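You operate a simulated robot arm through the tools that you are given. There is no shell and no other tool. Be economical: measure what you need, move in short steps, check, and stop when the job is done.

You are at the controls of a simulated robot arm. One attempt, no reset.

## Task
Cure the purple mould's resin under the UV lamp for 20 seconds.
Fine: on the lamp's tray, pushed in; set the dial, switch on, press START once; switch off when the light is out; the mould stays inside, the other moulds stay put; spill nothing.

Only the result counts: the job must be done as asked and must still hold three seconds after the hand-in. Knocking over, shifting, dropping, spilling or breaking anything else fails it.

## Robot
A 6-joint arm with a fingered hand on a trunk, on a base that drives. Base frame: it is fixed to the floor where the robot stands at the start and does not move with it; the origin is under the middle of the robot, x ahead of it, y to its left, z up; the surface under the hand at the start is at about z = 0.9. Units: m, degrees, N and s.
With the tool pointing down near the work surface it reaches from about 0.26 to 0.68 m from the robot's upright axis, wherever it stands. Its first joint turns from -166.0 to 166.0 degrees. Places, roughly: top of the uv lamp tray [0.6, 0.1, 0.9]; uv lamp [0.6, 0, 1]; uv lamp button [0.6, -0.1, 1.1]; uv lamp dial [0.7, -0.1, 1.1]; uv lamp switch [0.6, -0.1, 1.1]; uv lamp tray [0.6, 0.1, 0.9]. Payload 4 kg.
The TCP is the grasp point between the finger pads, 0.026 m short of the fingertips. In the tool frame z runs along the fingers and y along their closing line. The gripper opens to 0.148 m. The gripper's body begins 0.073 m behind the TCP. The gripper is a hand of 3 fingers: y runs from the thumb to the fingers, the wrist lies at [0, 0, -0.239] in the tool frame.
Orientation is that of the tool frame in the base frame, as a unit quaternion [x, y, z, w]. With the fingers straight down and closing along the base's y, the tool's x points along the base's -x, its y along +y and its z along -z.

## Interface
- The arm moves only by the tool apply_moves. Its argument "plan" is a list that holds one entry, the list of rows, each a list of 6 numbers: the turn, a rotation vector about the tool's x, y, z in rad, then the shift along the tool's x, y, z in m. In form: [[[rx, ry, rz, dx, dy, dz], ...]]. A call has 1 to 12 rows; each row shifts and turns the commanded pose from where the row before left it, along the tool's axes as they then stand. A row lasts 0.2 s, in which the tool goes at most 0.05 m and 8.6 degrees; a call with a longer step from one row to the next is refused whole. Where a pose cannot be reached the arm comes as near as it can. A force on the tool above 40 N (or 10 N above the force at the start of the call, whichever is more), or a blocked arm, ends the call early, and 0.2 s more pass. In this call time passes only in rows, and 0.2 s behind the last. The reply holds the time, the measured pose of the TCP, the force on the tool along the base axes, the opening and the grip force, in the units named above and with some noise, with the torque about the TCP (base axes, N m) and any sound that the robot's microphone picked up.
- Cameras (640 x 400 px; columns grow to the right, rows downward): "scene" is now at [0.059, 0.2139, 1.5444]; the picture's right is [0.06, -1.00, 0.00], its down [-0.61, -0.03, -0.79] and it looks along [0.79, 0.04, -0.61] (base axes); focal length 224 px, centre (320, 200). "wrist" rides on the gripper at [0.068, -0.039, -0.09] in the tool frame; the picture's right is [0.50, 0.87, 0.00], its down [-0.65, 0.38, -0.65] and it looks along [-0.57, 0.33, 0.76] (tool axes); focal length 222 px, centre (320, 200). There is no depth. A picture from a camera that has moved, and an enlarged one, comes with that camera's place and axes in the base frame and with its lens.
- capture(camera): a new picture of that camera. It takes no simulated time.
- raise_lower(by): slides the trunk up (or, below 0, down) by that many m; the arm and the scene camera ride with it, the base frame stays. It gives what a move gives, with no picture.
- base_move(legs): drives the robot by 1 to 6 legs, each [ahead, left, turn to the left] in m, m and degrees, along the robot's own axes; the way and the turn of a leg run together, so that a leg with both is an arc; at most 1.5 m and 180 degrees a leg. The arm and the cameras ride along, it lands a little off, and it stops where it bumps. It gives what a move gives.
- curl_fingers(finger1, finger2, thumb_bend): sets how far each is bent, from 0 (flat) to 1 (curled in); at 0.3 the hand is open as for a grip, at 0.7 the pads meet at the TCP. One left out holds its place. A second passes; each finger stops where it meets its share of the squeeze, and holds until it gets a number again. It is the only way to open and close the hand. It gives what a move gives, with no picture; readings hold the bend of each and the force on the fingers (four entries, about 0 where the hand has none), thumb and palm.
- head_to(pan, tilt): turns the head with the scene camera to pan (to the left, within 120 degrees either way) and tilt (down, from -29 to 69), counted from straight ahead of the robot. It gives what a move gives.
- inspect(camera, box): a new picture of the part [left, top, right, bottom] of that camera's present view, enlarged. It takes no simulated time.
- job_done(): hands the job in; it is judged then, once.

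Work in short steps. Places have to be worked out from the pictures, the camera data and where the tool is seen: move nearer, look again, correct. Check each grasp and each placing, and mend what went wrong. You have 120 turns and 98 pictures in all, those below and enlarged ones among them. Open the gripper and draw the arm clear of the work before you hand the job in, unless the task says otherwise; then end with one line.

The tools are called after "Emit:" as name(argument=value, ...) on one line, values as JSON. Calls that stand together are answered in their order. apply_moves: Moves the arm, as the interface text tells. Its arguments: {"type":"object","properties":{"plan":{"type":"array"}},"required":["plan"]} The other tools are called the same way: raise_lower (by) slides the trunk up or down; curl_fingers (finger1, finger2, thumb_bend) moves the fingers one by one; base_move (legs) drives the base; head_to (pan, tilt) turns the head that bears the scene camera; capture (camera) takes a picture; inspect (camera, box) takes an enlarged picture of a part of a camera's view; job_done () hands the job in.

At the start:

```text
time_s: 0.0
position: [0.3385, 0.0732, 1.4037]
tcp_rot: [0.0, 1.0, 0.0, 0.0]
ft_force: [0.0, -0.6, -0.5]
torque: [-0.01, 0.01, -0.01]
grip_width: 0.148
finger_force: 0.2
shape: jaw
bend: [0.3, 0.3, 0.3]
finger forces: [0.1, 0.0, 0.0, 0.1, 0.0, 0.0]
trunk travel left (down, up): [-0.275, 0.042]
robot x, y, heading: [0.0009, -0.0003, 0.0]
head pan, tilt: [3.3, 37.9]
```

scene: 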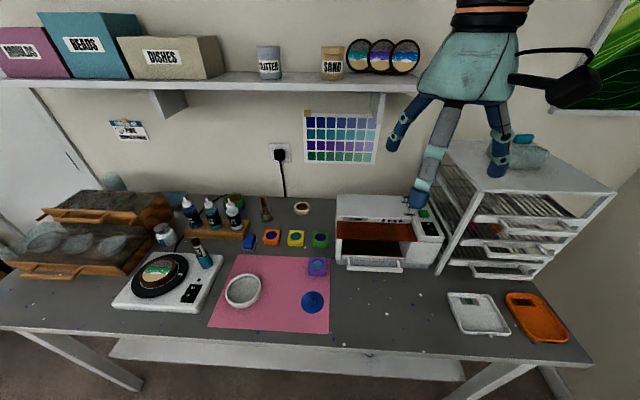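
wrist: 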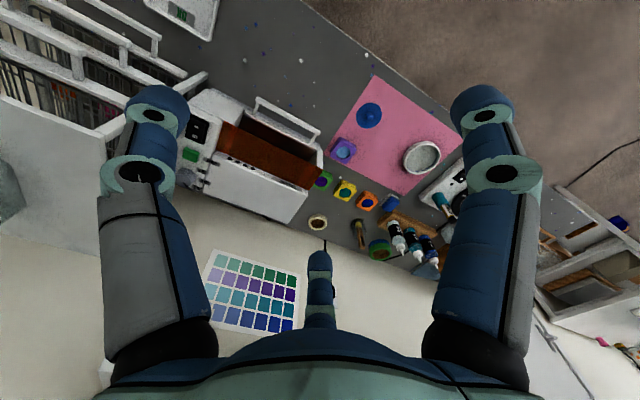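

The purple mould seems to sit on the pink mat's far-right corner, left of the lamp. I'll enlarge the lamp and the mould to see them better.

Emit:
inspect(camera="scene", box=[290, 180, 450, 280])

Emit:
inspect(camera="wrist", box=[170, 80, 400, 224])

```text
4.00 times, centred on (370, 230) of scene
camera zoom: at [0.059, 0.2139, 1.5444], right [0.06, -1.0, 0.0], down [-0.61, -0.03, -0.79], along [0.79, 0.04, -0.61], focal length 897 px, centre (120, 80)
```

zoom: 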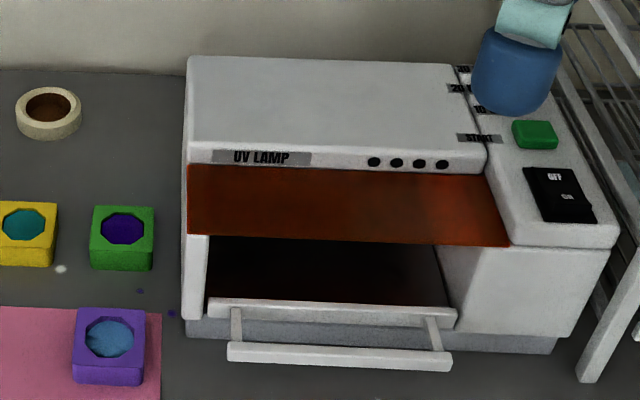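

```text
2.78 times, centred on (285, 152) of wrist
camera zoom: at [0.2688, 0.0369, 1.493], right [-0.5, 0.87, 0.0], down [0.65, 0.38, 0.65], along [0.57, 0.33, -0.76], focal length 617 px, centre (417, 333)
```

zoom: 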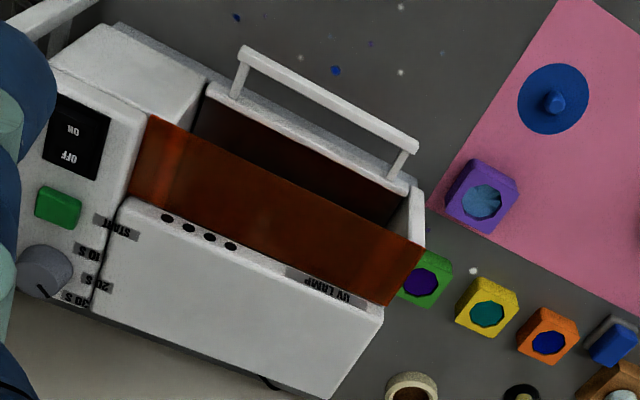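

Both views put the mould at about (0.504, 0.25, top 0.92), START near (0.62, -0.09, 1.06) and the dial near (0.675, -0.08). I'll move the arm back and right for a closer view of the panel and tray.

Emit:
apply_moves(plan=[[[0, 0, 0, 0.01, -0.045, 0.015], [0, 0, 0, 0.01, -0.045, 0.015], [0, 0, 0, 0.01, -0.045, 0.015], [0, 0, 0, 0.01, -0.045, 0.015]]])

Emit:
capture(camera="wrist")

Emit:
inspect(camera="scene", box=[320, 180, 460, 280])

```text
time_s: 1.0
position: [0.297, -0.1064, 1.3428]
tcp_rot: [-0.001, 1.0, 0.0, 0.001]
ft_force: [0.0, -0.4, -0.8]
torque: [0.01, 0.0, -0.03]
grip_width: 0.1479
finger_force: 0.1
shape: jaw
bend: [0.3, 0.3, 0.3]
finger forces: [0.0, 0.0, 0.1, 0.0, 0.0, 0.0]
trunk travel left (down, up): [-0.275, 0.042]
robot x, y, heading: [0.0018, 0.0005, 0.1]
head pan, tilt: [3.3, 37.9]
```

```text
93 pictures are left
camera wrist: at [0.2282, -0.1442, 1.4317], right [-0.5, 0.87, 0.0], down [0.65, 0.38, 0.65], along [0.57, 0.33, -0.76], focal length 222 px, centre (320, 200)
```

wrist: 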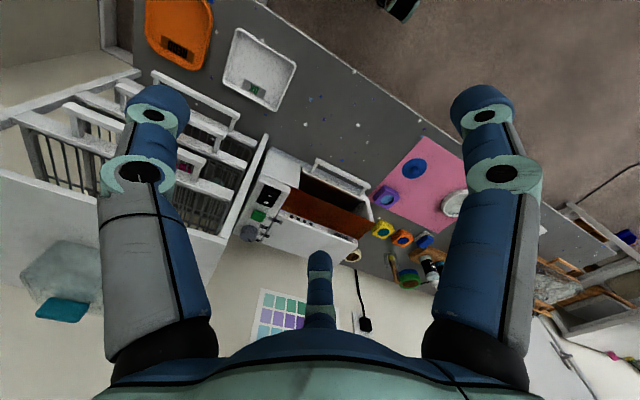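

```text
4.00 times, centred on (390, 230) of scene
camera zoom: at [0.059, 0.2134, 1.5445], right [0.06, -1.0, 0.0], down [-0.61, -0.03, -0.79], along [0.79, 0.04, -0.61], focal length 897 px, centre (40, 80)
```

zoom: 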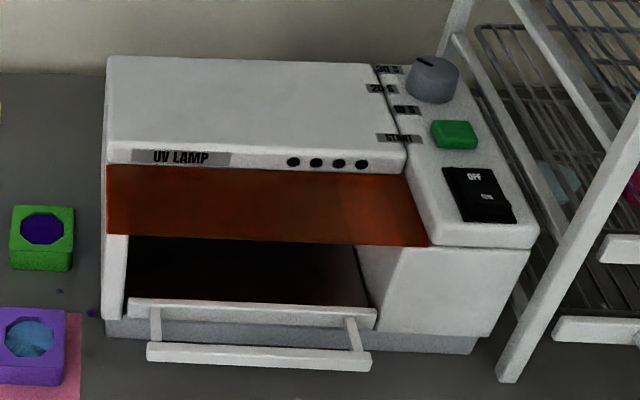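

The controls are now unobstructed. I'll enlarge the wrist view of the lamp to triangulate the handle, and take a tight view of the dial.

Emit:
inspect(camera="wrist", box=[230, 140, 390, 270])

Emit:
inspect(camera="scene", box=[405, 190, 455, 240])

```text
3.08 times, centred on (310, 205) of wrist
camera zoom: at [0.2282, -0.1442, 1.4317], right [-0.5, 0.87, 0.0], down [0.65, 0.38, 0.65], along [0.57, 0.33, -0.76], focal length 684 px, centre (351, 185)
```

zoom: 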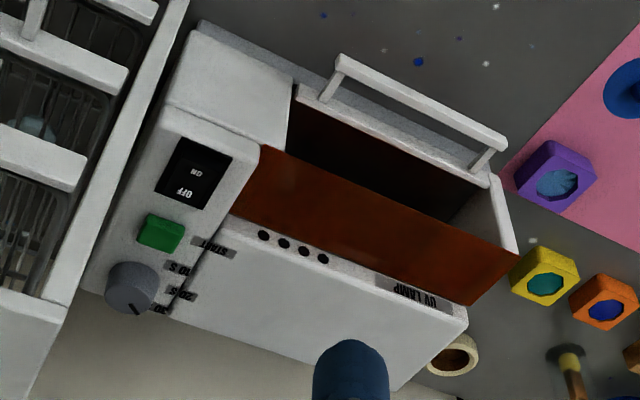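

```text
8.00 times, centred on (430, 215) of scene
camera zoom: at [0.059, 0.2134, 1.5445], right [0.06, -1.0, 0.0], down [-0.61, -0.03, -0.79], along [0.79, 0.04, -0.61], focal length 1794 px, centre (-560, 80)
```

zoom: 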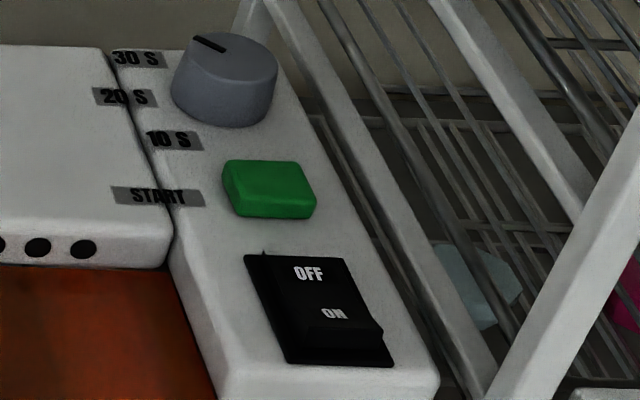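

The dial points at 30 S (far-left) and 20 S is directly left. The tray is closed, with its handle bar near (0.481, 0.07, 0.95) and the rack standing close on the right at y≈-0.145. I'll yaw the hand 90° so it closes along x, ready to grip the handle.

Emit:
apply_moves(plan=[[[0, 0, 0.1428, 0, 0, 0], [0, 0, 0.1428, 0, 0, 0], [0, 0, 0.1428, 0, 0, 0], [0, 0, 0.1428, 0, 0, 0], [0, 0, 0.1428, 0, 0, 0], [0, 0, 0.1428, 0, 0, 0], [0, 0, 0.1428, 0, 0, 0], [0, 0, 0.1428, 0, 0, 0], [0, 0, 0.1428, 0, 0, 0], [0, 0, 0.1428, 0, 0, 0], [0, 0, 0.1428, 0, 0, 0]]])

```text
time_s: 3.4
position: [0.2975, -0.1057, 1.343]
tcp_rot: [0.707, 0.707, 0.0, 0.0]
ft_force: [-0.6, -0.6, 0.2]
torque: [-0.02, 0.01, -0.02]
grip_width: 0.1477
finger_force: 0.0
shape: jaw
bend: [0.3, 0.3, 0.3]
finger forces: [0.0, 0.0, 0.0, 0.1, 0.0, 0.1]
trunk travel left (down, up): [-0.275, 0.042]
robot x, y, heading: [0.0009, 0.0016, 0.1]
head pan, tilt: [3.3, 37.9]
```

Yaw reached. I'll move over in front of the handle and tilt the hand back by 40°.

Emit:
apply_moves(plan=[[[0, 0, 0, 0.044, 0.01, 0.01], [0, 0, 0, 0.044, 0.01, 0.01], [0, 0, 0, 0.044, 0.01, 0.01], [0, 0, 0, 0.044, 0.01, 0.01], [-0.1396, 0, 0, 0, 0, 0], [-0.1396, 0, 0, 0, 0, 0], [-0.1396, 0, 0, 0, 0, 0], [-0.1396, 0, 0, 0, 0, 0], [-0.1396, 0, 0, 0, 0, 0]]])

Emit:
capture(camera="wrist")

Emit:
capture(camera="scene")

```text
time_s: 5.4
position: [0.3364, 0.0701, 1.3022]
tcp_rot: [0.665, 0.663, 0.242, 0.244]
ft_force: [1.0, 0.1, 0.1]
torque: [0.03, -0.01, 0.02]
grip_width: 0.1481
finger_force: 0.1
shape: jaw
bend: [0.3, 0.3, 0.3]
finger forces: [0.1, 0.0, 0.0, 0.1, 0.1, 0.0]
trunk travel left (down, up): [-0.275, 0.042]
robot x, y, heading: [0.002, 0.0006, -0.2]
head pan, tilt: [3.3, 37.9]
```

```text
89 pictures are left
camera wrist: at [0.2474, 0.1395, 1.3463], right [0.66, 0.5, 0.56], down [-0.13, -0.66, 0.74], along [0.74, -0.57, -0.37], focal length 222 px, centre (320, 200)
```

wrist: 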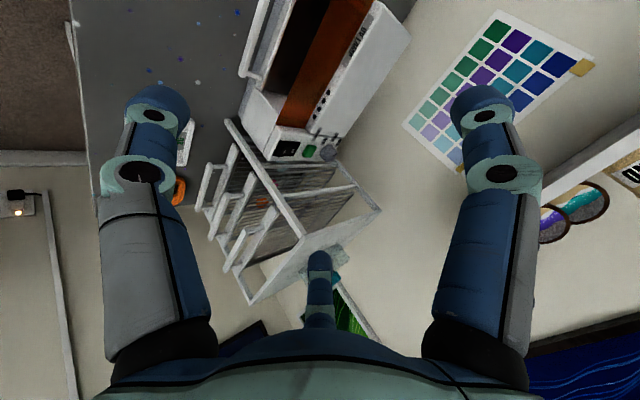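

```text
88 pictures are left
camera scene: at [0.0583, 0.2134, 1.5445], right [0.06, -1.0, 0.0], down [-0.61, -0.03, -0.79], along [0.79, 0.04, -0.61], focal length 224 px, centre (320, 200)
```

scene: 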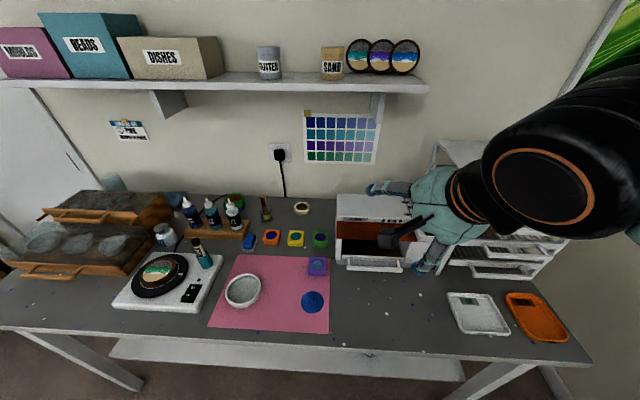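

The three digits sit 120° apart, with the thumb alone on one side. Tilted, it is safer to put the thumb behind the bar, because the two fingers in front then hang less low. I'll untilt and yaw the other way.

Emit:
apply_moves(plan=[[[0.1396, 0, 0, 0, 0, 0], [0.1396, 0, 0, 0, 0, 0], [0.1396, 0, 0, 0, 0, 0], [0.1396, 0, 0, 0, 0, 0], [0.1396, 0, 0, 0, 0, 0], [0, 0, -0.1428, 0, 0, 0], [0, 0, -0.1428, 0, 0, 0], [0, 0, -0.1428, 0, 0, 0], [0, 0, -0.1428, 0, 0, 0], [0, 0, -0.1428, 0, 0, 0], [0, 0, -0.1428, 0, 0, 0], [0, 0, -0.1428, 0, 0, 0]]])

Emit:
apply_moves(plan=[[[0, 0, -0.1428, 0, 0, 0], [0, 0, -0.1428, 0, 0, 0], [0, 0, -0.1428, 0, 0, 0], [0, 0, -0.1428, 0, 0, 0], [0, 0, -0.1428, 0, 0, 0], [0, 0, -0.1428, 0, 0, 0], [0, 0, -0.1428, 0, 0, 0], [0, 0, -0.1428, 0, 0, 0], [0, 0, -0.1428, 0, 0, 0], [0, 0, -0.1428, 0, 0, 0], [0, 0, -0.1428, 0, 0, 0], [0, 0, -0.1428, 0, 0, 0]]])

Emit:
apply_moves(plan=[[[0, 0, -0.1428, 0, 0, 0], [0, 0, -0.1428, 0, 0, 0], [0, 0, -0.1428, 0, 0, 0], [0.1454, 0, 0, 0, 0, 0], [0.1454, 0, 0, 0, 0, 0], [0.1454, 0, 0, 0, 0, 0], [0.1454, 0, 0, 0, 0, 0], [0.1454, 0, 0, 0, 0, 0], [0.1454, 0, 0, 0, 0, 0]]])

Emit:
curl_fingers(finger1=0.5, finger2=0.5, thumb_bend=0.5)

Emit:
capture(camera="wrist")

Emit:
capture(camera="scene")

```text
time_s: 8.0
position: [0.3372, 0.0705, 1.3036]
tcp_rot: [0.281, 0.96, -0.001, 0.0]
ft_force: [0.9, -0.4, 0.5]
torque: [0.0, 0.0, 0.0]
grip_width: 0.1478
finger_force: 0.0
shape: jaw
bend: [0.3, 0.3, 0.3]
finger forces: [0.0, 0.0, 0.1, 0.1, 0.0, 0.0]
trunk travel left (down, up): [-0.275, 0.042]
robot x, y, heading: [0.0034, 0.0017, 0.1]
head pan, tilt: [3.3, 37.9]
```

```text
time_s: 10.6
position: [0.3385, 0.0697, 1.3031]
tcp_rot: [-0.542, 0.84, 0.0, 0.0]
ft_force: [-0.2, 0.2, 0.3]
torque: [-0.02, -0.04, 0.02]
grip_width: 0.148
finger_force: 0.1
shape: jaw
bend: [0.3, 0.3, 0.3]
finger forces: [0.0, 0.0, 0.0, 0.1, 0.0, 0.0]
trunk travel left (down, up): [-0.275, 0.042]
robot x, y, heading: [0.0035, 0.0017, -0.4]
head pan, tilt: [3.3, 37.9]
```

```text
time_s: 12.6
position: [0.3367, 0.0698, 1.3018]
tcp_rot: [-0.64, 0.641, -0.3, 0.3]
ft_force: [-0.4, -0.4, 0.0]
torque: [0.03, -0.02, -0.01]
grip_width: 0.148
finger_force: 0.2
shape: jaw
bend: [0.3, 0.3, 0.3]
finger forces: [0.0, 0.1, 0.0, 0.0, 0.0, 0.1]
trunk travel left (down, up): [-0.275, 0.042]
robot x, y, heading: [-0.0009, 0.0025, -0.0]
head pan, tilt: [3.3, 37.9]
```

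```text
time_s: 13.6
position: [0.3376, 0.0694, 1.3038]
tcp_rot: [-0.641, 0.641, -0.298, 0.299]
ft_force: [0.4, 0.0, -1.0]
torque: [0.0, -0.02, 0.02]
grip_width: 0.0629
finger_force: 0.3
shape: fingers
bend: [0.5, 0.5, 0.5]
finger forces: [0.0, 0.0, 0.0, 0.1, 0.0, 0.0]
trunk travel left (down, up): [-0.275, 0.042]
robot x, y, heading: [-0.0, -0.0002, -0.2]
head pan, tilt: [3.3, 37.9]
```

```text
87 pictures are left
camera wrist: at [0.2918, 0.0047, 1.39], right [-0.56, -0.5, -0.66], down [-0.74, 0.66, 0.13], along [0.37, 0.57, -0.74], focal length 222 px, centre (320, 200)
```

wrist: 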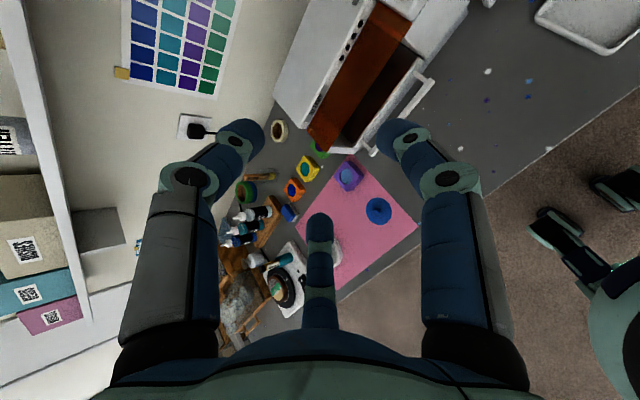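

```text
86 pictures are left
camera scene: at [0.0591, 0.2139, 1.5444], right [0.06, -1.0, 0.0], down [-0.61, -0.03, -0.79], along [0.79, 0.04, -0.61], focal length 224 px, centre (320, 200)
```

scene: 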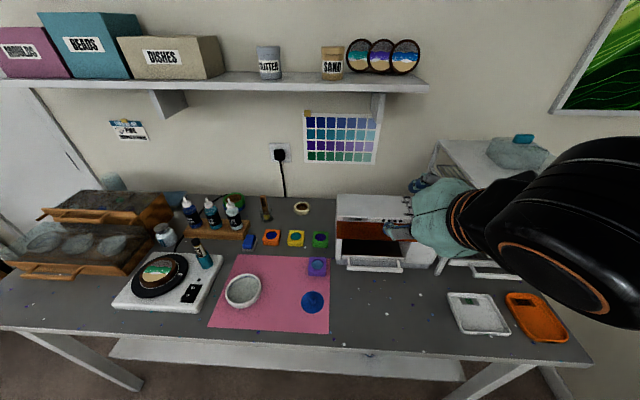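

The hand is posed with the thumb toward the lamp. I'll enlarge the handle in both cameras to fix its place more tightly.

Emit:
inspect(camera="wrist", box=[320, 30, 480, 170])

Emit:
inspect(camera="scene", box=[330, 225, 430, 285])

```text
2.86 times, centred on (400, 100) of wrist
camera zoom: at [0.2918, 0.0047, 1.39], right [-0.56, -0.5, -0.66], down [-0.74, 0.66, 0.13], along [0.37, 0.57, -0.74], focal length 635 px, centre (91, 486)
```

zoom: 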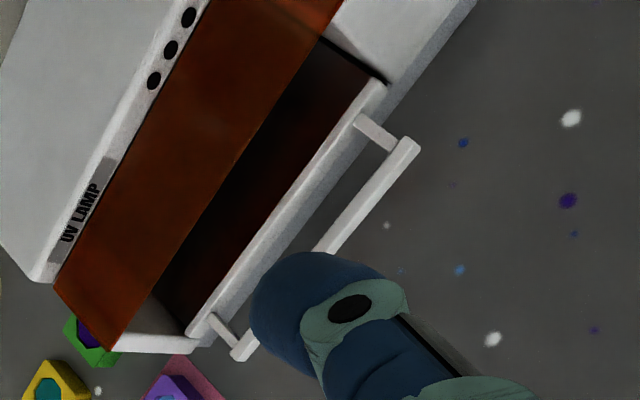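

```text
6.40 times, centred on (380, 255) of scene
camera zoom: at [0.0591, 0.2139, 1.5444], right [0.06, -1.0, 0.0], down [-0.61, -0.03, -0.79], along [0.79, 0.04, -0.61], focal length 1435 px, centre (-64, -152)
```

zoom: 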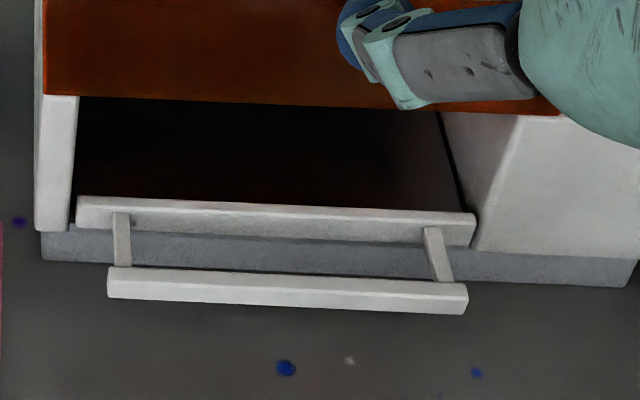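

The bar is about 0.01 thick, spans y -0.017 to 0.155, and sits at x≈0.487, z≈0.95 with a ~0.03 gap behind it. I'll move to a pre-grasp point 0.1 m short along the finger axis.

Emit:
apply_moves(plan=[[[0, 0, 0, 0, 0.025, 0.0331], [0, 0, 0, 0, 0.025, 0.0331], [0, 0, 0, 0, 0.025, 0.0331], [0, 0, 0, 0, 0.025, 0.0331], [0, 0, 0, 0, 0.025, 0.0331], [0, 0, 0, 0, 0.025, 0.0331], [0, 0, 0, 0, 0.025, 0.0331]]])

Emit:
capture(camera="wrist")

Emit:
inspect(camera="scene", box=[320, 180, 480, 290])

```text
time_s: 15.2
position: [0.4232, 0.0772, 1.0262]
tcp_rot: [-0.641, 0.642, -0.298, 0.298]
ft_force: [0.4, -0.1, -0.3]
torque: [0.0, 0.02, -0.01]
grip_width: 0.0623
finger_force: 0.0
shape: fingers
bend: [0.5, 0.5, 0.5]
finger forces: [0.0, 0.0, 0.1, 0.0, 0.0, 0.0]
out of reach, approached as far as the arm can: row 5, 6
trunk travel left (down, up): [-0.275, 0.042]
robot x, y, heading: [0.0031, -0.0005, -0.2]
head pan, tilt: [3.3, 37.9]
```

```text
83 pictures are left
camera wrist: at [0.3786, 0.011, 1.1145], right [-0.56, -0.5, -0.66], down [-0.74, 0.66, 0.13], along [0.37, 0.57, -0.74], focal length 222 px, centre (320, 200)
```

wrist: 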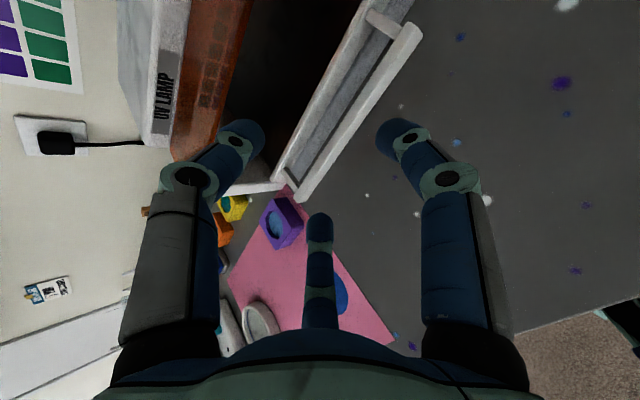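

```text
3.64 times, centred on (400, 235) of scene
camera zoom: at [0.0606, 0.2144, 1.5443], right [0.06, -1.0, 0.0], down [-0.61, -0.04, -0.79], along [0.79, 0.04, -0.62], focal length 815 px, centre (29, 73)
```

zoom: 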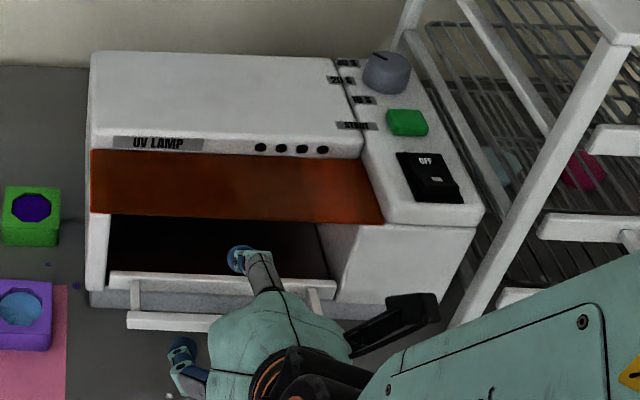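

The arm is too folded near the robot at this tilt. I'll back the base up 0.2 m, which also leaves room for pulling the tray.

Emit:
base_move(legs=[[-0.2, 0, 0]])

Emit:
apply_moves(plan=[[[0, 0, 0, 0, 0, 0.005]]])

```text
time_s: 16.8
position: [0.2206, 0.0769, 1.0272]
tcp_rot: [-0.641, 0.641, -0.299, 0.299]
ft_force: [-0.3, 0.6, -0.1]
torque: [-0.01, 0.0, -0.02]
grip_width: 0.0625
finger_force: 0.1
shape: fingers
bend: [0.5, 0.5, 0.5]
finger forces: [0.0, 0.1, 0.0, 0.1, 0.0, 0.0]
trunk travel left (down, up): [-0.275, 0.042]
robot x, y, heading: [-0.2018, -0.001, 0.1]
head pan, tilt: [3.3, 37.9]
```

```text
time_s: 17.2
position: [0.2255, 0.0773, 1.0261]
tcp_rot: [-0.641, 0.641, -0.299, 0.298]
ft_force: [-0.1, -0.6, -0.2]
torque: [0.01, 0.03, -0.02]
grip_width: 0.0623
finger_force: 0.1
shape: fingers
bend: [0.5, 0.5, 0.5]
finger forces: [0.0, 0.1, 0.0, 0.0, 0.1, 0.0]
trunk travel left (down, up): [-0.275, 0.042]
robot x, y, heading: [-0.2024, 0.0, 0.2]
head pan, tilt: [3.3, 37.9]
```

Now to the pre-grasp point (0.402, 0.069, 1.026).

Emit:
apply_moves(plan=[[[0, 0, 0, 0.0016, -0.0228, 0.0271], [0, 0, 0, 0.0016, -0.0228, 0.0271], [0, 0, 0, 0.0016, -0.0228, 0.0271], [0, 0, 0, 0.0016, -0.0228, 0.0271], [0, 0, 0, 0.0016, -0.0228, 0.0271]]])

Emit:
capture(camera="wrist")

Emit:
capture(camera="scene")

```text
time_s: 18.4
position: [0.4012, 0.0672, 1.0222]
tcp_rot: [-0.64, 0.642, -0.299, 0.298]
ft_force: [0.6, 0.4, -0.2]
torque: [-0.01, -0.02, 0.0]
grip_width: 0.0623
finger_force: 0.1
shape: fingers
bend: [0.5, 0.5, 0.5]
finger forces: [0.0, 0.0, 0.0, 0.0, 0.0, 0.1]
trunk travel left (down, up): [-0.275, 0.042]
robot x, y, heading: [-0.2011, -0.0016, 0.1]
head pan, tilt: [3.3, 37.9]
```

```text
81 pictures are left
camera wrist: at [0.3575, 0.0021, 1.1105], right [-0.56, -0.5, -0.66], down [-0.74, 0.66, 0.13], along [0.37, 0.57, -0.74], focal length 222 px, centre (320, 200)
```

wrist: 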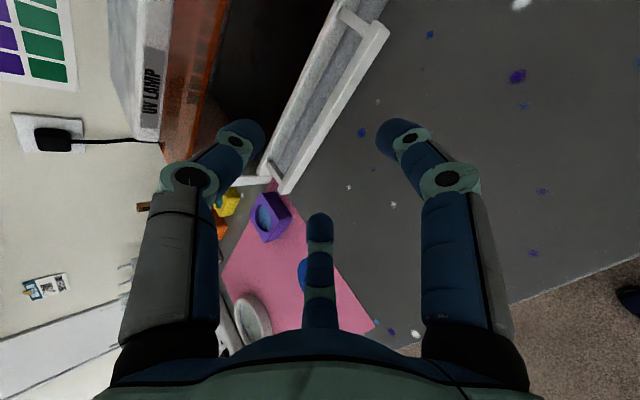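

```text
80 pictures are left
camera scene: at [-0.1415, 0.2139, 1.5444], right [0.06, -1.0, 0.0], down [-0.61, -0.03, -0.79], along [0.79, 0.04, -0.61], focal length 224 px, centre (320, 200)
```

scene: 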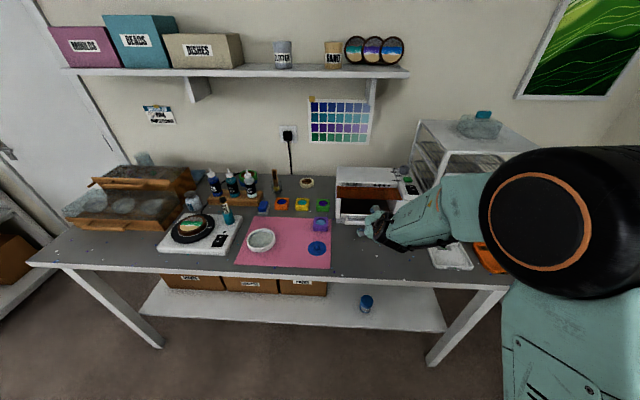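

From this view the bar is at x≈0.482, z≈0.951, right on the finger axis. I'll advance along it 0.095 m with the digits straddling the bar.

Emit:
apply_moves(plan=[[[0, 0, 0, 0, 0, 0.025], [0, 0, 0, 0, 0, 0.025], [0, 0, 0, 0, 0, 0.025], [0, 0, 0, 0, 0, 0.02]]])

Emit:
capture(camera="wrist")

Emit:
inspect(camera="scene", box=[320, 160, 440, 250])

```text
time_s: 19.4
position: [0.4734, 0.0673, 0.9612]
tcp_rot: [-0.641, 0.641, -0.298, 0.298]
ft_force: [0.9, -0.1, 0.1]
torque: [0.04, -0.01, 0.04]
grip_width: 0.0626
finger_force: 0.1
shape: fingers
bend: [0.5, 0.5, 0.5]
finger forces: [0.0, 0.1, 0.0, 0.0, 0.2, 0.1]
trunk travel left (down, up): [-0.275, 0.042]
robot x, y, heading: [-0.2028, 0.0031, 0.1]
head pan, tilt: [3.3, 37.9]
```

```text
79 pictures are left
camera wrist: at [0.4281, 0.0013, 1.0486], right [-0.56, -0.5, -0.66], down [-0.74, 0.66, 0.13], along [0.37, 0.57, -0.74], focal length 222 px, centre (320, 200)
```

wrist: 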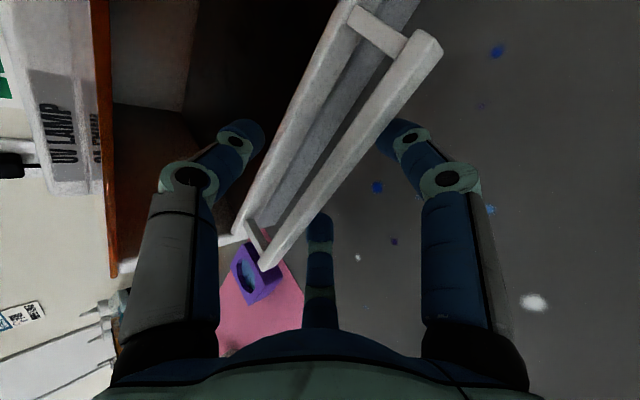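

```text
4.44 times, centred on (380, 205) of scene
camera zoom: at [-0.1421, 0.2139, 1.5444], right [0.06, -1.0, 0.0], down [-0.61, -0.03, -0.79], along [0.79, 0.04, -0.61], focal length 996 px, centre (53, 178)
```

zoom: 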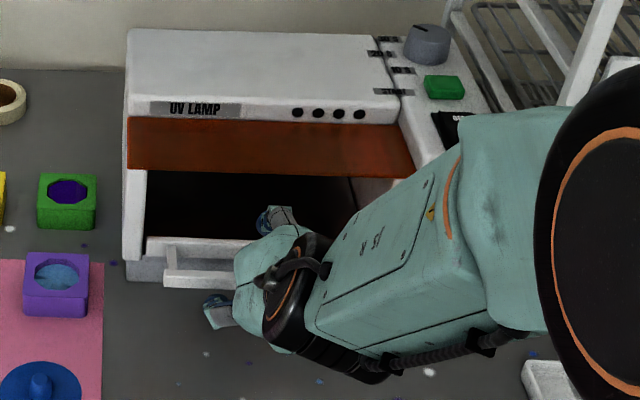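

The thumb tip is now over the tray's front wall rather than over the gap. I'll back off, pre-close the digits to a narrower straddle and re-aim a little lower.

Emit:
apply_moves(plan=[[[0, 0, 0, 0, 0, -0.02], [0, 0, 0, 0, 0, -0.02], [0, 0, 0, 0, 0.0138, 0]]])

Emit:
curl_fingers(finger1=0.56, finger2=0.56, thumb_bend=0.58)

Emit:
apply_moves(plan=[[[0, 0, 0, 0, 0, 0.012], [0, 0, 0, 0, 0, 0.012]]])

Emit:
capture(camera="wrist")

```text
time_s: 20.2
position: [0.4339, 0.0675, 0.9781]
tcp_rot: [0.641, -0.641, 0.298, -0.298]
ft_force: [-1.4, 0.5, 0.2]
torque: [-0.06, 0.0, 0.0]
grip_width: 0.0624
finger_force: 0.1
shape: fingers
bend: [0.5, 0.5, 0.5]
finger forces: [0.0, 0.2, 0.0, 0.1, 0.0, 0.0]
trunk travel left (down, up): [-0.275, 0.042]
robot x, y, heading: [-0.2025, -0.0035, 0.1]
head pan, tilt: [3.3, 37.9]
```

```text
time_s: 21.2
position: [0.4346, 0.0674, 0.9787]
tcp_rot: [-0.64, 0.641, -0.298, 0.299]
ft_force: [-0.6, -1.3, 0.5]
torque: [0.02, 0.02, 0.02]
grip_width: 0.0412
finger_force: 0.1
shape: fingers
bend: [0.56, 0.56, 0.57]
finger forces: [0.0, 0.0, 0.0, 0.1, 0.1, 0.0]
trunk travel left (down, up): [-0.275, 0.042]
robot x, y, heading: [-0.2046, 0.0045, 0.1]
head pan, tilt: [3.3, 37.9]
```

```text
time_s: 21.8
position: [0.4544, 0.0677, 0.9613]
tcp_rot: [0.641, -0.641, 0.299, -0.298]
ft_force: [-0.7, 0.1, -0.2]
torque: [0.02, 0.0, -0.02]
grip_width: 0.0414
finger_force: 0.0
shape: fingers
bend: [0.56, 0.56, 0.57]
finger forces: [0.0, 0.0, 0.0, 0.0, 0.1, 0.0]
trunk travel left (down, up): [-0.275, 0.042]
robot x, y, heading: [-0.2014, 0.0012, -0.4]
head pan, tilt: [3.3, 37.9]
```

```text
77 pictures are left
camera wrist: at [0.4084, 0.0025, 1.0503], right [-0.56, -0.5, -0.66], down [-0.74, 0.66, 0.13], along [0.37, 0.57, -0.74], focal length 222 px, centre (320, 200)
```

wrist: 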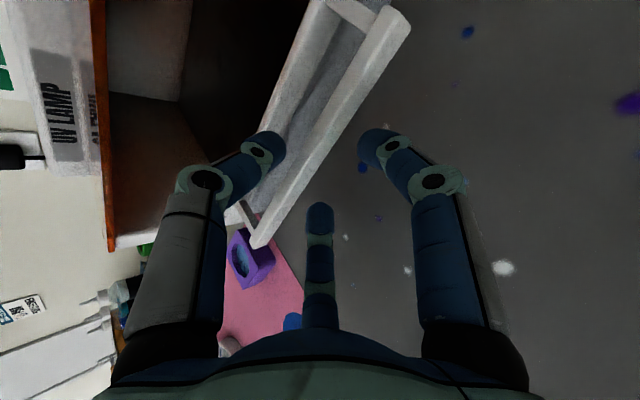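

The thumb line is nearly centred on the gap between bar and tray wall. I'll advance the remaining distance in small steps and watch the force.

Emit:
apply_moves(plan=[[[0, 0, 0, 0, -0.001, 0.008], [0, 0, 0, 0, 0, 0.008], [0, 0, 0, 0, 0, 0.008]]])

Emit:
capture(camera="wrist")

Emit:
inspect(camera="scene", box=[330, 190, 410, 250])

```text
time_s: 22.6
position: [0.4717, 0.068, 0.9471]
tcp_rot: [0.641, -0.641, 0.298, -0.298]
ft_force: [0.3, 0.1, -0.7]
torque: [0.01, -0.01, -0.02]
grip_width: 0.0411
finger_force: 0.1
shape: fingers
bend: [0.56, 0.56, 0.57]
finger forces: [0.0, 0.0, 0.0, 0.0, 0.3, 0.1]
trunk travel left (down, up): [-0.275, 0.042]
robot x, y, heading: [-0.2037, -0.0006, 0.1]
head pan, tilt: [3.3, 37.9]
```

```text
76 pictures are left
camera wrist: at [0.4268, 0.0027, 1.035], right [-0.56, -0.5, -0.66], down [-0.74, 0.66, 0.13], along [0.37, 0.57, -0.74], focal length 222 px, centre (320, 200)
```

wrist: 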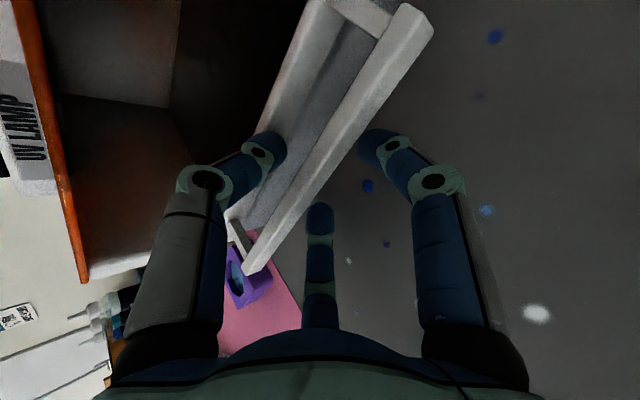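

```text
6.67 times, centred on (370, 220) of scene
camera zoom: at [-0.1424, 0.214, 1.5444], right [0.06, -1.0, 0.0], down [-0.61, -0.03, -0.79], along [0.79, 0.04, -0.61], focal length 1495 px, centre (-13, 67)
```

zoom: 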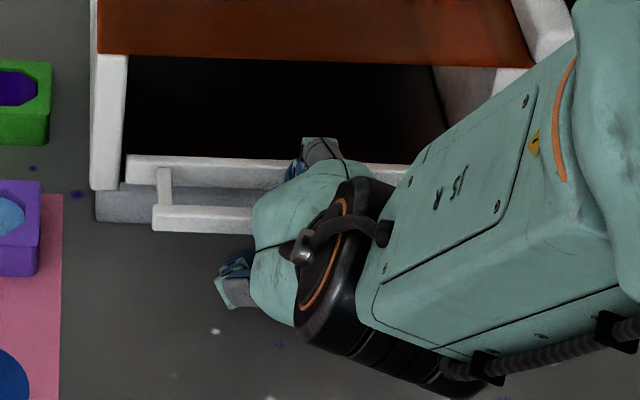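

No contact so far and the bar lies between thumb and fingers, so I'll close.

Emit:
curl_fingers(finger1=0.68, finger2=0.68, thumb_bend=0.68)

Emit:
capture(camera="wrist")

```text
time_s: 23.6
position: [0.4718, 0.0688, 0.9481]
tcp_rot: [0.641, -0.641, 0.299, -0.299]
ft_force: [2.0, -0.2, 2.2]
torque: [-0.01, -0.02, 0.02]
grip_width: 0.0071
finger_force: 2.2
shape: fingers
bend: [0.68, 0.68, 0.67]
finger forces: [0.1, 0.0, 0.1, 0.1, 2.9, 0.1]
trunk travel left (down, up): [-0.275, 0.042]
robot x, y, heading: [-0.2007, 0.0006, 0.1]
head pan, tilt: [3.3, 37.9]
```

```text
74 pictures are left
camera wrist: at [0.4269, 0.0027, 1.0355], right [-0.56, -0.5, -0.66], down [-0.74, 0.66, 0.13], along [0.37, 0.57, -0.74], focal length 222 px, centre (320, 200)
```

wrist: 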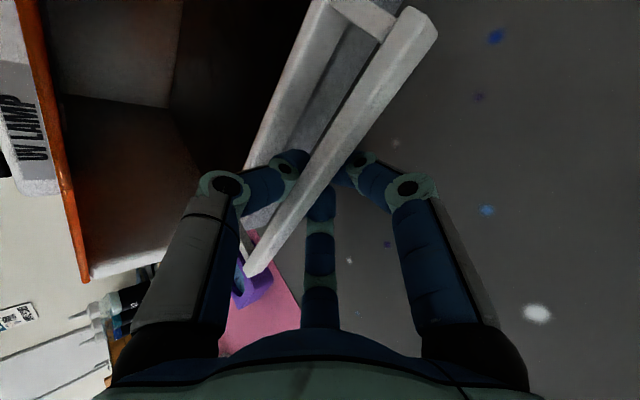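

The thumb is hooked behind the bar (2.9 N contact). I'll pull straight back in -x by 0.06.

Emit:
apply_moves(plan=[[[0, 0, 0, 0, 0.0129, -0.0153], [0, 0, 0, 0, 0.0129, -0.0153], [0, 0, 0, 0, 0.0129, -0.0153]]])

Emit:
capture(camera="wrist")

```text
time_s: 24.4
position: [0.4117, 0.0676, 0.9491]
tcp_rot: [-0.641, 0.641, -0.298, 0.298]
ft_force: [-0.3, 1.0, 1.8]
torque: [0.03, 0.01, 0.04]
grip_width: 0.0064
finger_force: 0.8
shape: fingers
bend: [0.68, 0.68, 0.68]
finger forces: [0.1, 0.0, 0.0, 0.0, 1.2, 0.0]
trunk travel left (down, up): [-0.275, 0.042]
robot x, y, heading: [-0.2005, -0.0002, -0.2]
head pan, tilt: [3.3, 37.9]
```

```text
73 pictures are left
camera wrist: at [0.3681, 0.0022, 1.0359], right [-0.56, -0.5, -0.66], down [-0.74, 0.66, 0.13], along [0.37, 0.57, -0.74], focal length 222 px, centre (320, 200)
```

wrist: 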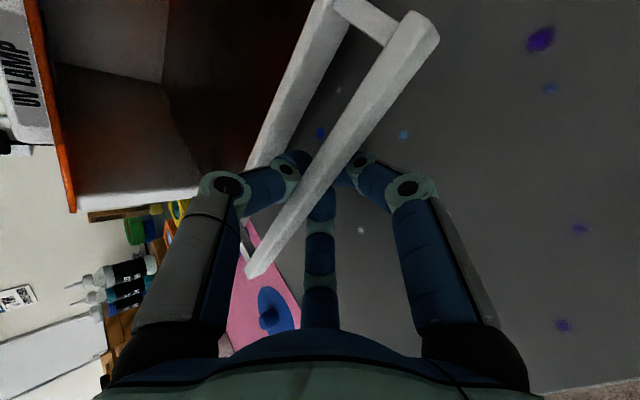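

The tray slides out cleanly. I'll pull another 0.05.

Emit:
apply_moves(plan=[[[0, 0, 0, 0, 0.0129, -0.0153], [0, 0, 0, 0, 0.0129, -0.0153], [0, 0, 0, 0, 0.0065, -0.0077]]])

Emit:
capture(camera="scene")

Emit:
inspect(camera="scene", box=[320, 170, 420, 250])

```text
time_s: 25.2
position: [0.3618, 0.0689, 0.9497]
tcp_rot: [0.641, -0.64, 0.299, -0.299]
ft_force: [0.4, -0.6, 0.0]
torque: [-0.04, 0.0, 0.05]
grip_width: 0.006
finger_force: 0.3
shape: fingers
bend: [0.68, 0.68, 0.68]
finger forces: [0.0, 0.0, 0.0, 0.0, 0.7, 0.1]
trunk travel left (down, up): [-0.275, 0.042]
robot x, y, heading: [-0.2014, -0.0008, 0.0]
head pan, tilt: [3.3, 37.9]
```

```text
72 pictures are left
camera scene: at [-0.1427, 0.2138, 1.5444], right [0.06, -1.0, 0.0], down [-0.61, -0.03, -0.79], along [0.79, 0.04, -0.61], focal length 224 px, centre (320, 200)
```

scene: 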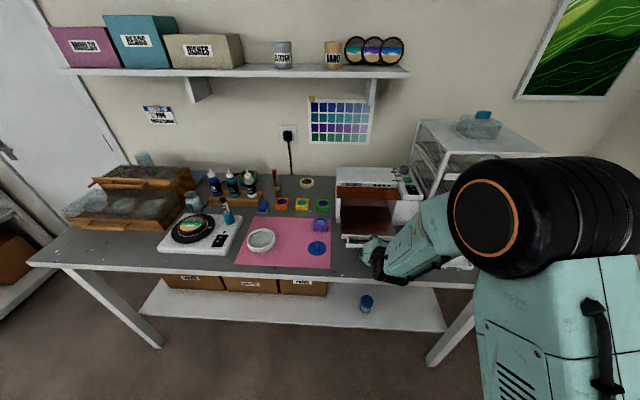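

```text
5.00 times, centred on (370, 210) of scene
camera zoom: at [-0.1427, 0.2138, 1.5444], right [0.06, -1.0, 0.0], down [-0.61, -0.03, -0.79], along [0.79, 0.04, -0.61], focal length 1121 px, centre (70, 150)
```

zoom: 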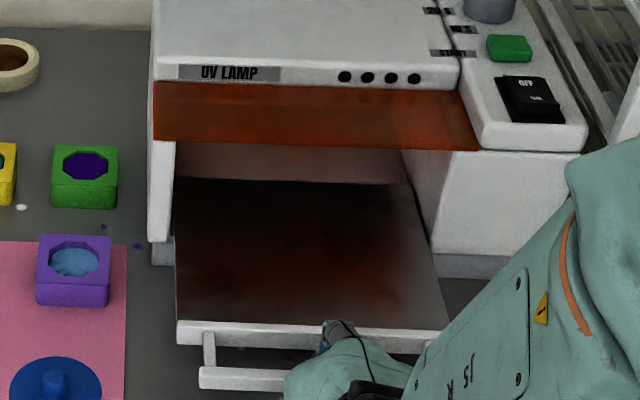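

The tray is out by 0.11 m with clear floor ahead of the visor. I'll release and retreat along the finger axis.

Emit:
curl_fingers(finger1=0.56, finger2=0.56, thumb_bend=0.58)

Emit:
apply_moves(plan=[[[0, 0, 0, 0, 0, -0.015], [0, 0, 0, 0, 0, -0.02], [0, 0, 0, 0, 0, -0.03], [0, 0, 0, 0, 0, -0.03], [0, 0, 0, 0, -0.03, -0.03], [0, 0, 0, 0, -0.03, -0.03], [0, 0, 0, 0, -0.035, -0.03], [0, 0, 0, 0, -0.035, -0.03]]])

Emit:
capture(camera="scene")

```text
time_s: 26.2
position: [0.3623, 0.0681, 0.9484]
tcp_rot: [-0.641, 0.641, -0.299, 0.299]
ft_force: [-0.3, -0.2, -0.1]
torque: [-0.02, 0.01, 0.02]
grip_width: 0.0399
finger_force: 0.3
shape: fingers
bend: [0.56, 0.56, 0.57]
finger forces: [0.1, 0.1, 0.0, 0.0, 0.5, 0.1]
trunk travel left (down, up): [-0.275, 0.042]
robot x, y, heading: [-0.1996, 0.0005, 0.2]
head pan, tilt: [3.3, 37.9]
```

```text
time_s: 28.0
position: [0.282, 0.0683, 1.1877]
tcp_rot: [0.641, -0.64, 0.3, -0.299]
ft_force: [-1.2, -0.2, -0.3]
torque: [-0.02, -0.03, 0.02]
grip_width: 0.0404
finger_force: 0.0
shape: fingers
bend: [0.56, 0.56, 0.57]
finger forces: [0.0, 0.1, 0.0, 0.1, 0.0, 0.0]
trunk travel left (down, up): [-0.275, 0.042]
robot x, y, heading: [-0.2019, -0.002, 0.1]
head pan, tilt: [3.3, 37.9]
```

```text
70 pictures are left
camera scene: at [-0.1431, 0.2137, 1.5445], right [0.06, -1.0, 0.0], down [-0.61, -0.03, -0.79], along [0.79, 0.04, -0.61], focal length 224 px, centre (320, 200)
```

scene: 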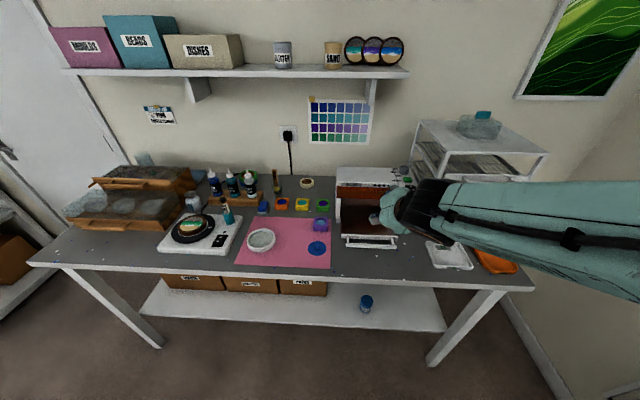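

Tray is free. The mould is about 0.06 m wide, so I'll use a nearly upright hand, thumb on the far side. I'll untilt to ~10° and drive back forward to get it within reach.

Emit:
apply_moves(plan=[[[-0.1396, 0, 0, 0, 0, -0.01], [-0.1396, 0, 0, 0, 0, -0.01], [-0.1396, 0, 0, 0, 0, -0.01], [-0.1396, 0, 0, 0, 0, -0.01], [-0.1396, 0, 0, 0, 0, -0.01]]])

Emit:
curl_fingers(finger1=0.43, finger2=0.43, thumb_bend=0.43)

Emit:
base_move(legs=[[0.19, 0, 0]])

Emit:
inspect(camera="scene", box=[270, 200, 430, 300])

Emit:
capture(camera="wrist")

```text
time_s: 29.2
position: [0.2546, 0.0701, 1.2282]
tcp_rot: [-0.704, 0.705, -0.06, 0.06]
ft_force: [0.0, 0.8, 0.1]
torque: [0.0, 0.01, -0.01]
grip_width: 0.0405
finger_force: 0.0
shape: fingers
bend: [0.56, 0.56, 0.57]
finger forces: [0.0, 0.0, 0.0, 0.0, 0.0, 0.0]
trunk travel left (down, up): [-0.275, 0.042]
robot x, y, heading: [-0.1994, 0.0018, -0.0]
head pan, tilt: [3.3, 37.9]
```

```text
time_s: 30.2
position: [0.2544, 0.0689, 1.2258]
tcp_rot: [0.704, -0.704, 0.062, -0.062]
ft_force: [-0.6, -0.4, 0.4]
torque: [0.0, -0.02, -0.02]
grip_width: 0.0845
finger_force: 0.1
shape: fingers
bend: [0.43, 0.43, 0.43]
finger forces: [0.1, 0.0, 0.0, 0.0, 0.0, 0.0]
trunk travel left (down, up): [-0.275, 0.042]
robot x, y, heading: [-0.2007, -0.0002, -0.1]
head pan, tilt: [3.3, 37.9]
```

```text
time_s: 31.8
position: [0.4453, 0.0673, 1.2265]
tcp_rot: [-0.703, 0.706, -0.061, 0.061]
ft_force: [-0.1, 0.2, -0.4]
torque: [-0.03, 0.04, 0.02]
grip_width: 0.0846
finger_force: 0.2
shape: fingers
bend: [0.43, 0.43, 0.43]
finger forces: [0.1, 0.0, 0.1, 0.1, 0.0, 0.0]
trunk travel left (down, up): [-0.275, 0.042]
robot x, y, heading: [-0.0116, -0.0037, 0.1]
head pan, tilt: [3.3, 37.9]
```

```text
4.00 times, centred on (350, 250) of scene
camera zoom: at [0.0497, 0.2133, 1.5444], right [0.05, -1.0, 0.0], down [-0.61, -0.03, -0.79], along [0.79, 0.04, -0.61], focal length 897 px, centre (200, 0)
```

zoom: 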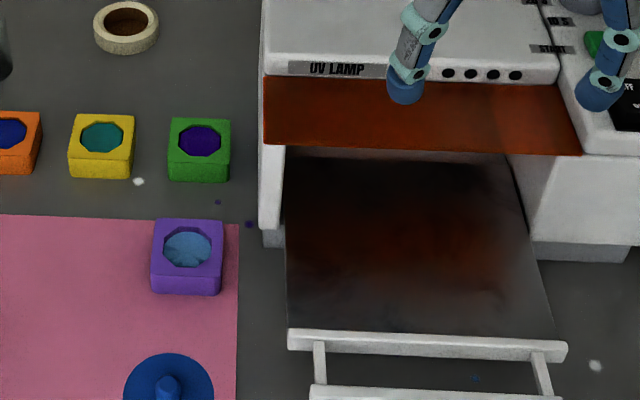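

```text
68 pictures are left
camera wrist: at [0.4666, 0.0014, 1.3218], right [-0.86, -0.5, -0.15], down [-0.48, 0.66, 0.58], along [-0.19, 0.57, -0.8], focal length 222 px, centre (320, 200)
```

wrist: 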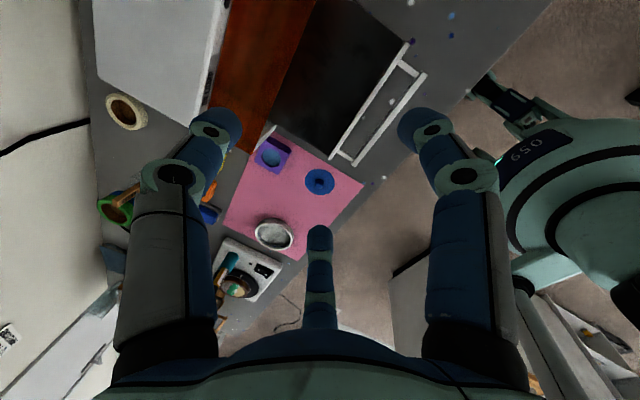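

The mould now computes to centre (0.507, 0.250), about 0.055 m square with its top near z 0.93; the tray floor spans y -0.03 to 0.17. I'll move above the mould, then down to a hover.

Emit:
apply_moves(plan=[[[0, 0, 0, -0.0366, -0.0122, 0.0022], [0, 0, 0, -0.0366, -0.0122, 0.0022], [0, 0, 0, -0.0366, -0.0122, 0.0022], [0, 0, 0, -0.0366, -0.0122, 0.0022], [0, 0, 0, -0.0366, -0.0122, 0.0022], [0, 0, 0, 0, 0.0077, 0.0433], [0, 0, 0, 0, 0.0077, 0.0433], [0, 0, 0, 0, 0.0077, 0.0433], [0, 0, 0, 0, 0.0077, 0.0433]]])

Emit:
capture(camera="wrist")

Emit:
inspect(camera="scene", box=[250, 180, 410, 280])

```text
time_s: 33.8
position: [0.5075, 0.2482, 1.0459]
tcp_rot: [-0.702, 0.707, -0.061, 0.061]
ft_force: [-0.2, -0.2, 0.4]
torque: [-0.02, 0.03, -0.01]
grip_width: 0.0848
finger_force: 0.0
shape: fingers
bend: [0.43, 0.43, 0.43]
finger forces: [0.0, 0.0, 0.0, 0.0, 0.0, 0.1]
trunk travel left (down, up): [-0.275, 0.042]
robot x, y, heading: [-0.0166, 0.0001, -0.2]
head pan, tilt: [3.3, 37.9]
```

```text
67 pictures are left
camera wrist: at [0.5301, 0.1833, 1.142], right [-0.86, -0.5, -0.15], down [-0.48, 0.66, 0.58], along [-0.19, 0.57, -0.8], focal length 222 px, centre (320, 200)
```

wrist: 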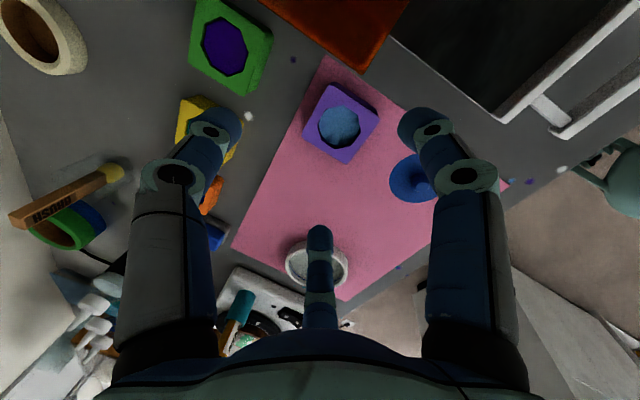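

```text
4.00 times, centred on (330, 230) of scene
camera zoom: at [0.0496, 0.2136, 1.5444], right [0.05, -1.0, 0.0], down [-0.61, -0.03, -0.79], along [0.79, 0.04, -0.61], focal length 897 px, centre (280, 80)
```

zoom: 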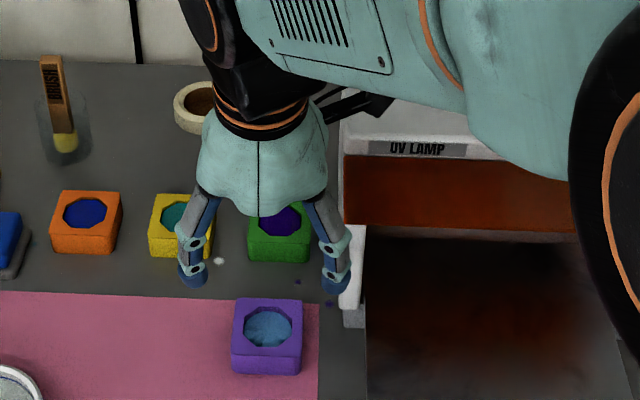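

Both cameras agree on the mould at (0.508, 0.247), just under the hand. I'll go down in two stages, watching for contact.

Emit:
apply_moves(plan=[[[0, 0, 0, 0, 0.0035, 0.0197], [0, 0, 0, 0, 0.0035, 0.0197], [0, 0, 0, 0, 0.0035, 0.0197]]])

Emit:
capture(camera="wrist")

Emit:
inspect(camera="scene", box=[260, 190, 400, 280])

```text
time_s: 34.6
position: [0.5066, 0.2493, 0.9901]
tcp_rot: [-0.702, 0.706, -0.061, 0.061]
ft_force: [-0.4, 0.0, -0.3]
torque: [-0.03, 0.02, 0.03]
grip_width: 0.0848
finger_force: 0.2
shape: fingers
bend: [0.43, 0.43, 0.43]
finger forces: [0.1, 0.0, 0.0, 0.0, 0.0, 0.0]
trunk travel left (down, up): [-0.275, 0.042]
robot x, y, heading: [-0.0113, 0.0012, -0.2]
head pan, tilt: [3.3, 37.9]
```

```text
65 pictures are left
camera wrist: at [0.5286, 0.1841, 1.0855], right [-0.86, -0.5, -0.15], down [-0.48, 0.66, 0.58], along [-0.19, 0.57, -0.8], focal length 222 px, centre (320, 200)
```

wrist: 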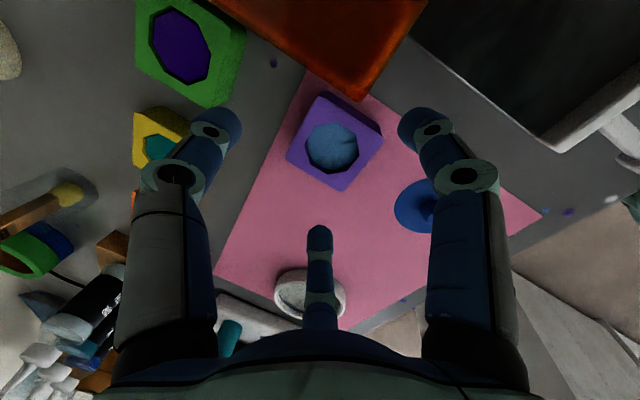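

```text
4.44 times, centred on (330, 235) of scene
camera zoom: at [0.0493, 0.2135, 1.5444], right [0.05, -1.0, 0.0], down [-0.61, -0.03, -0.79], along [0.79, 0.04, -0.61], focal length 996 px, centre (276, 44)
```

zoom: 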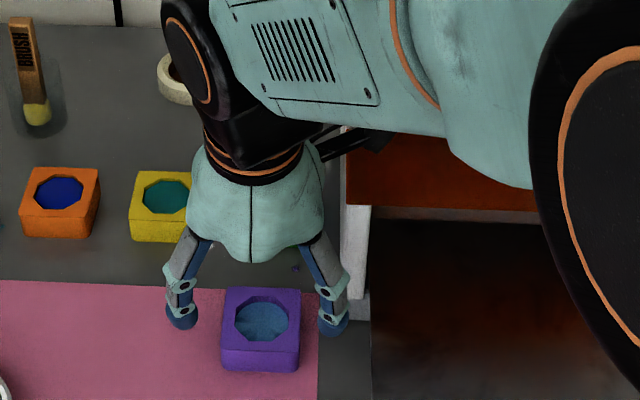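

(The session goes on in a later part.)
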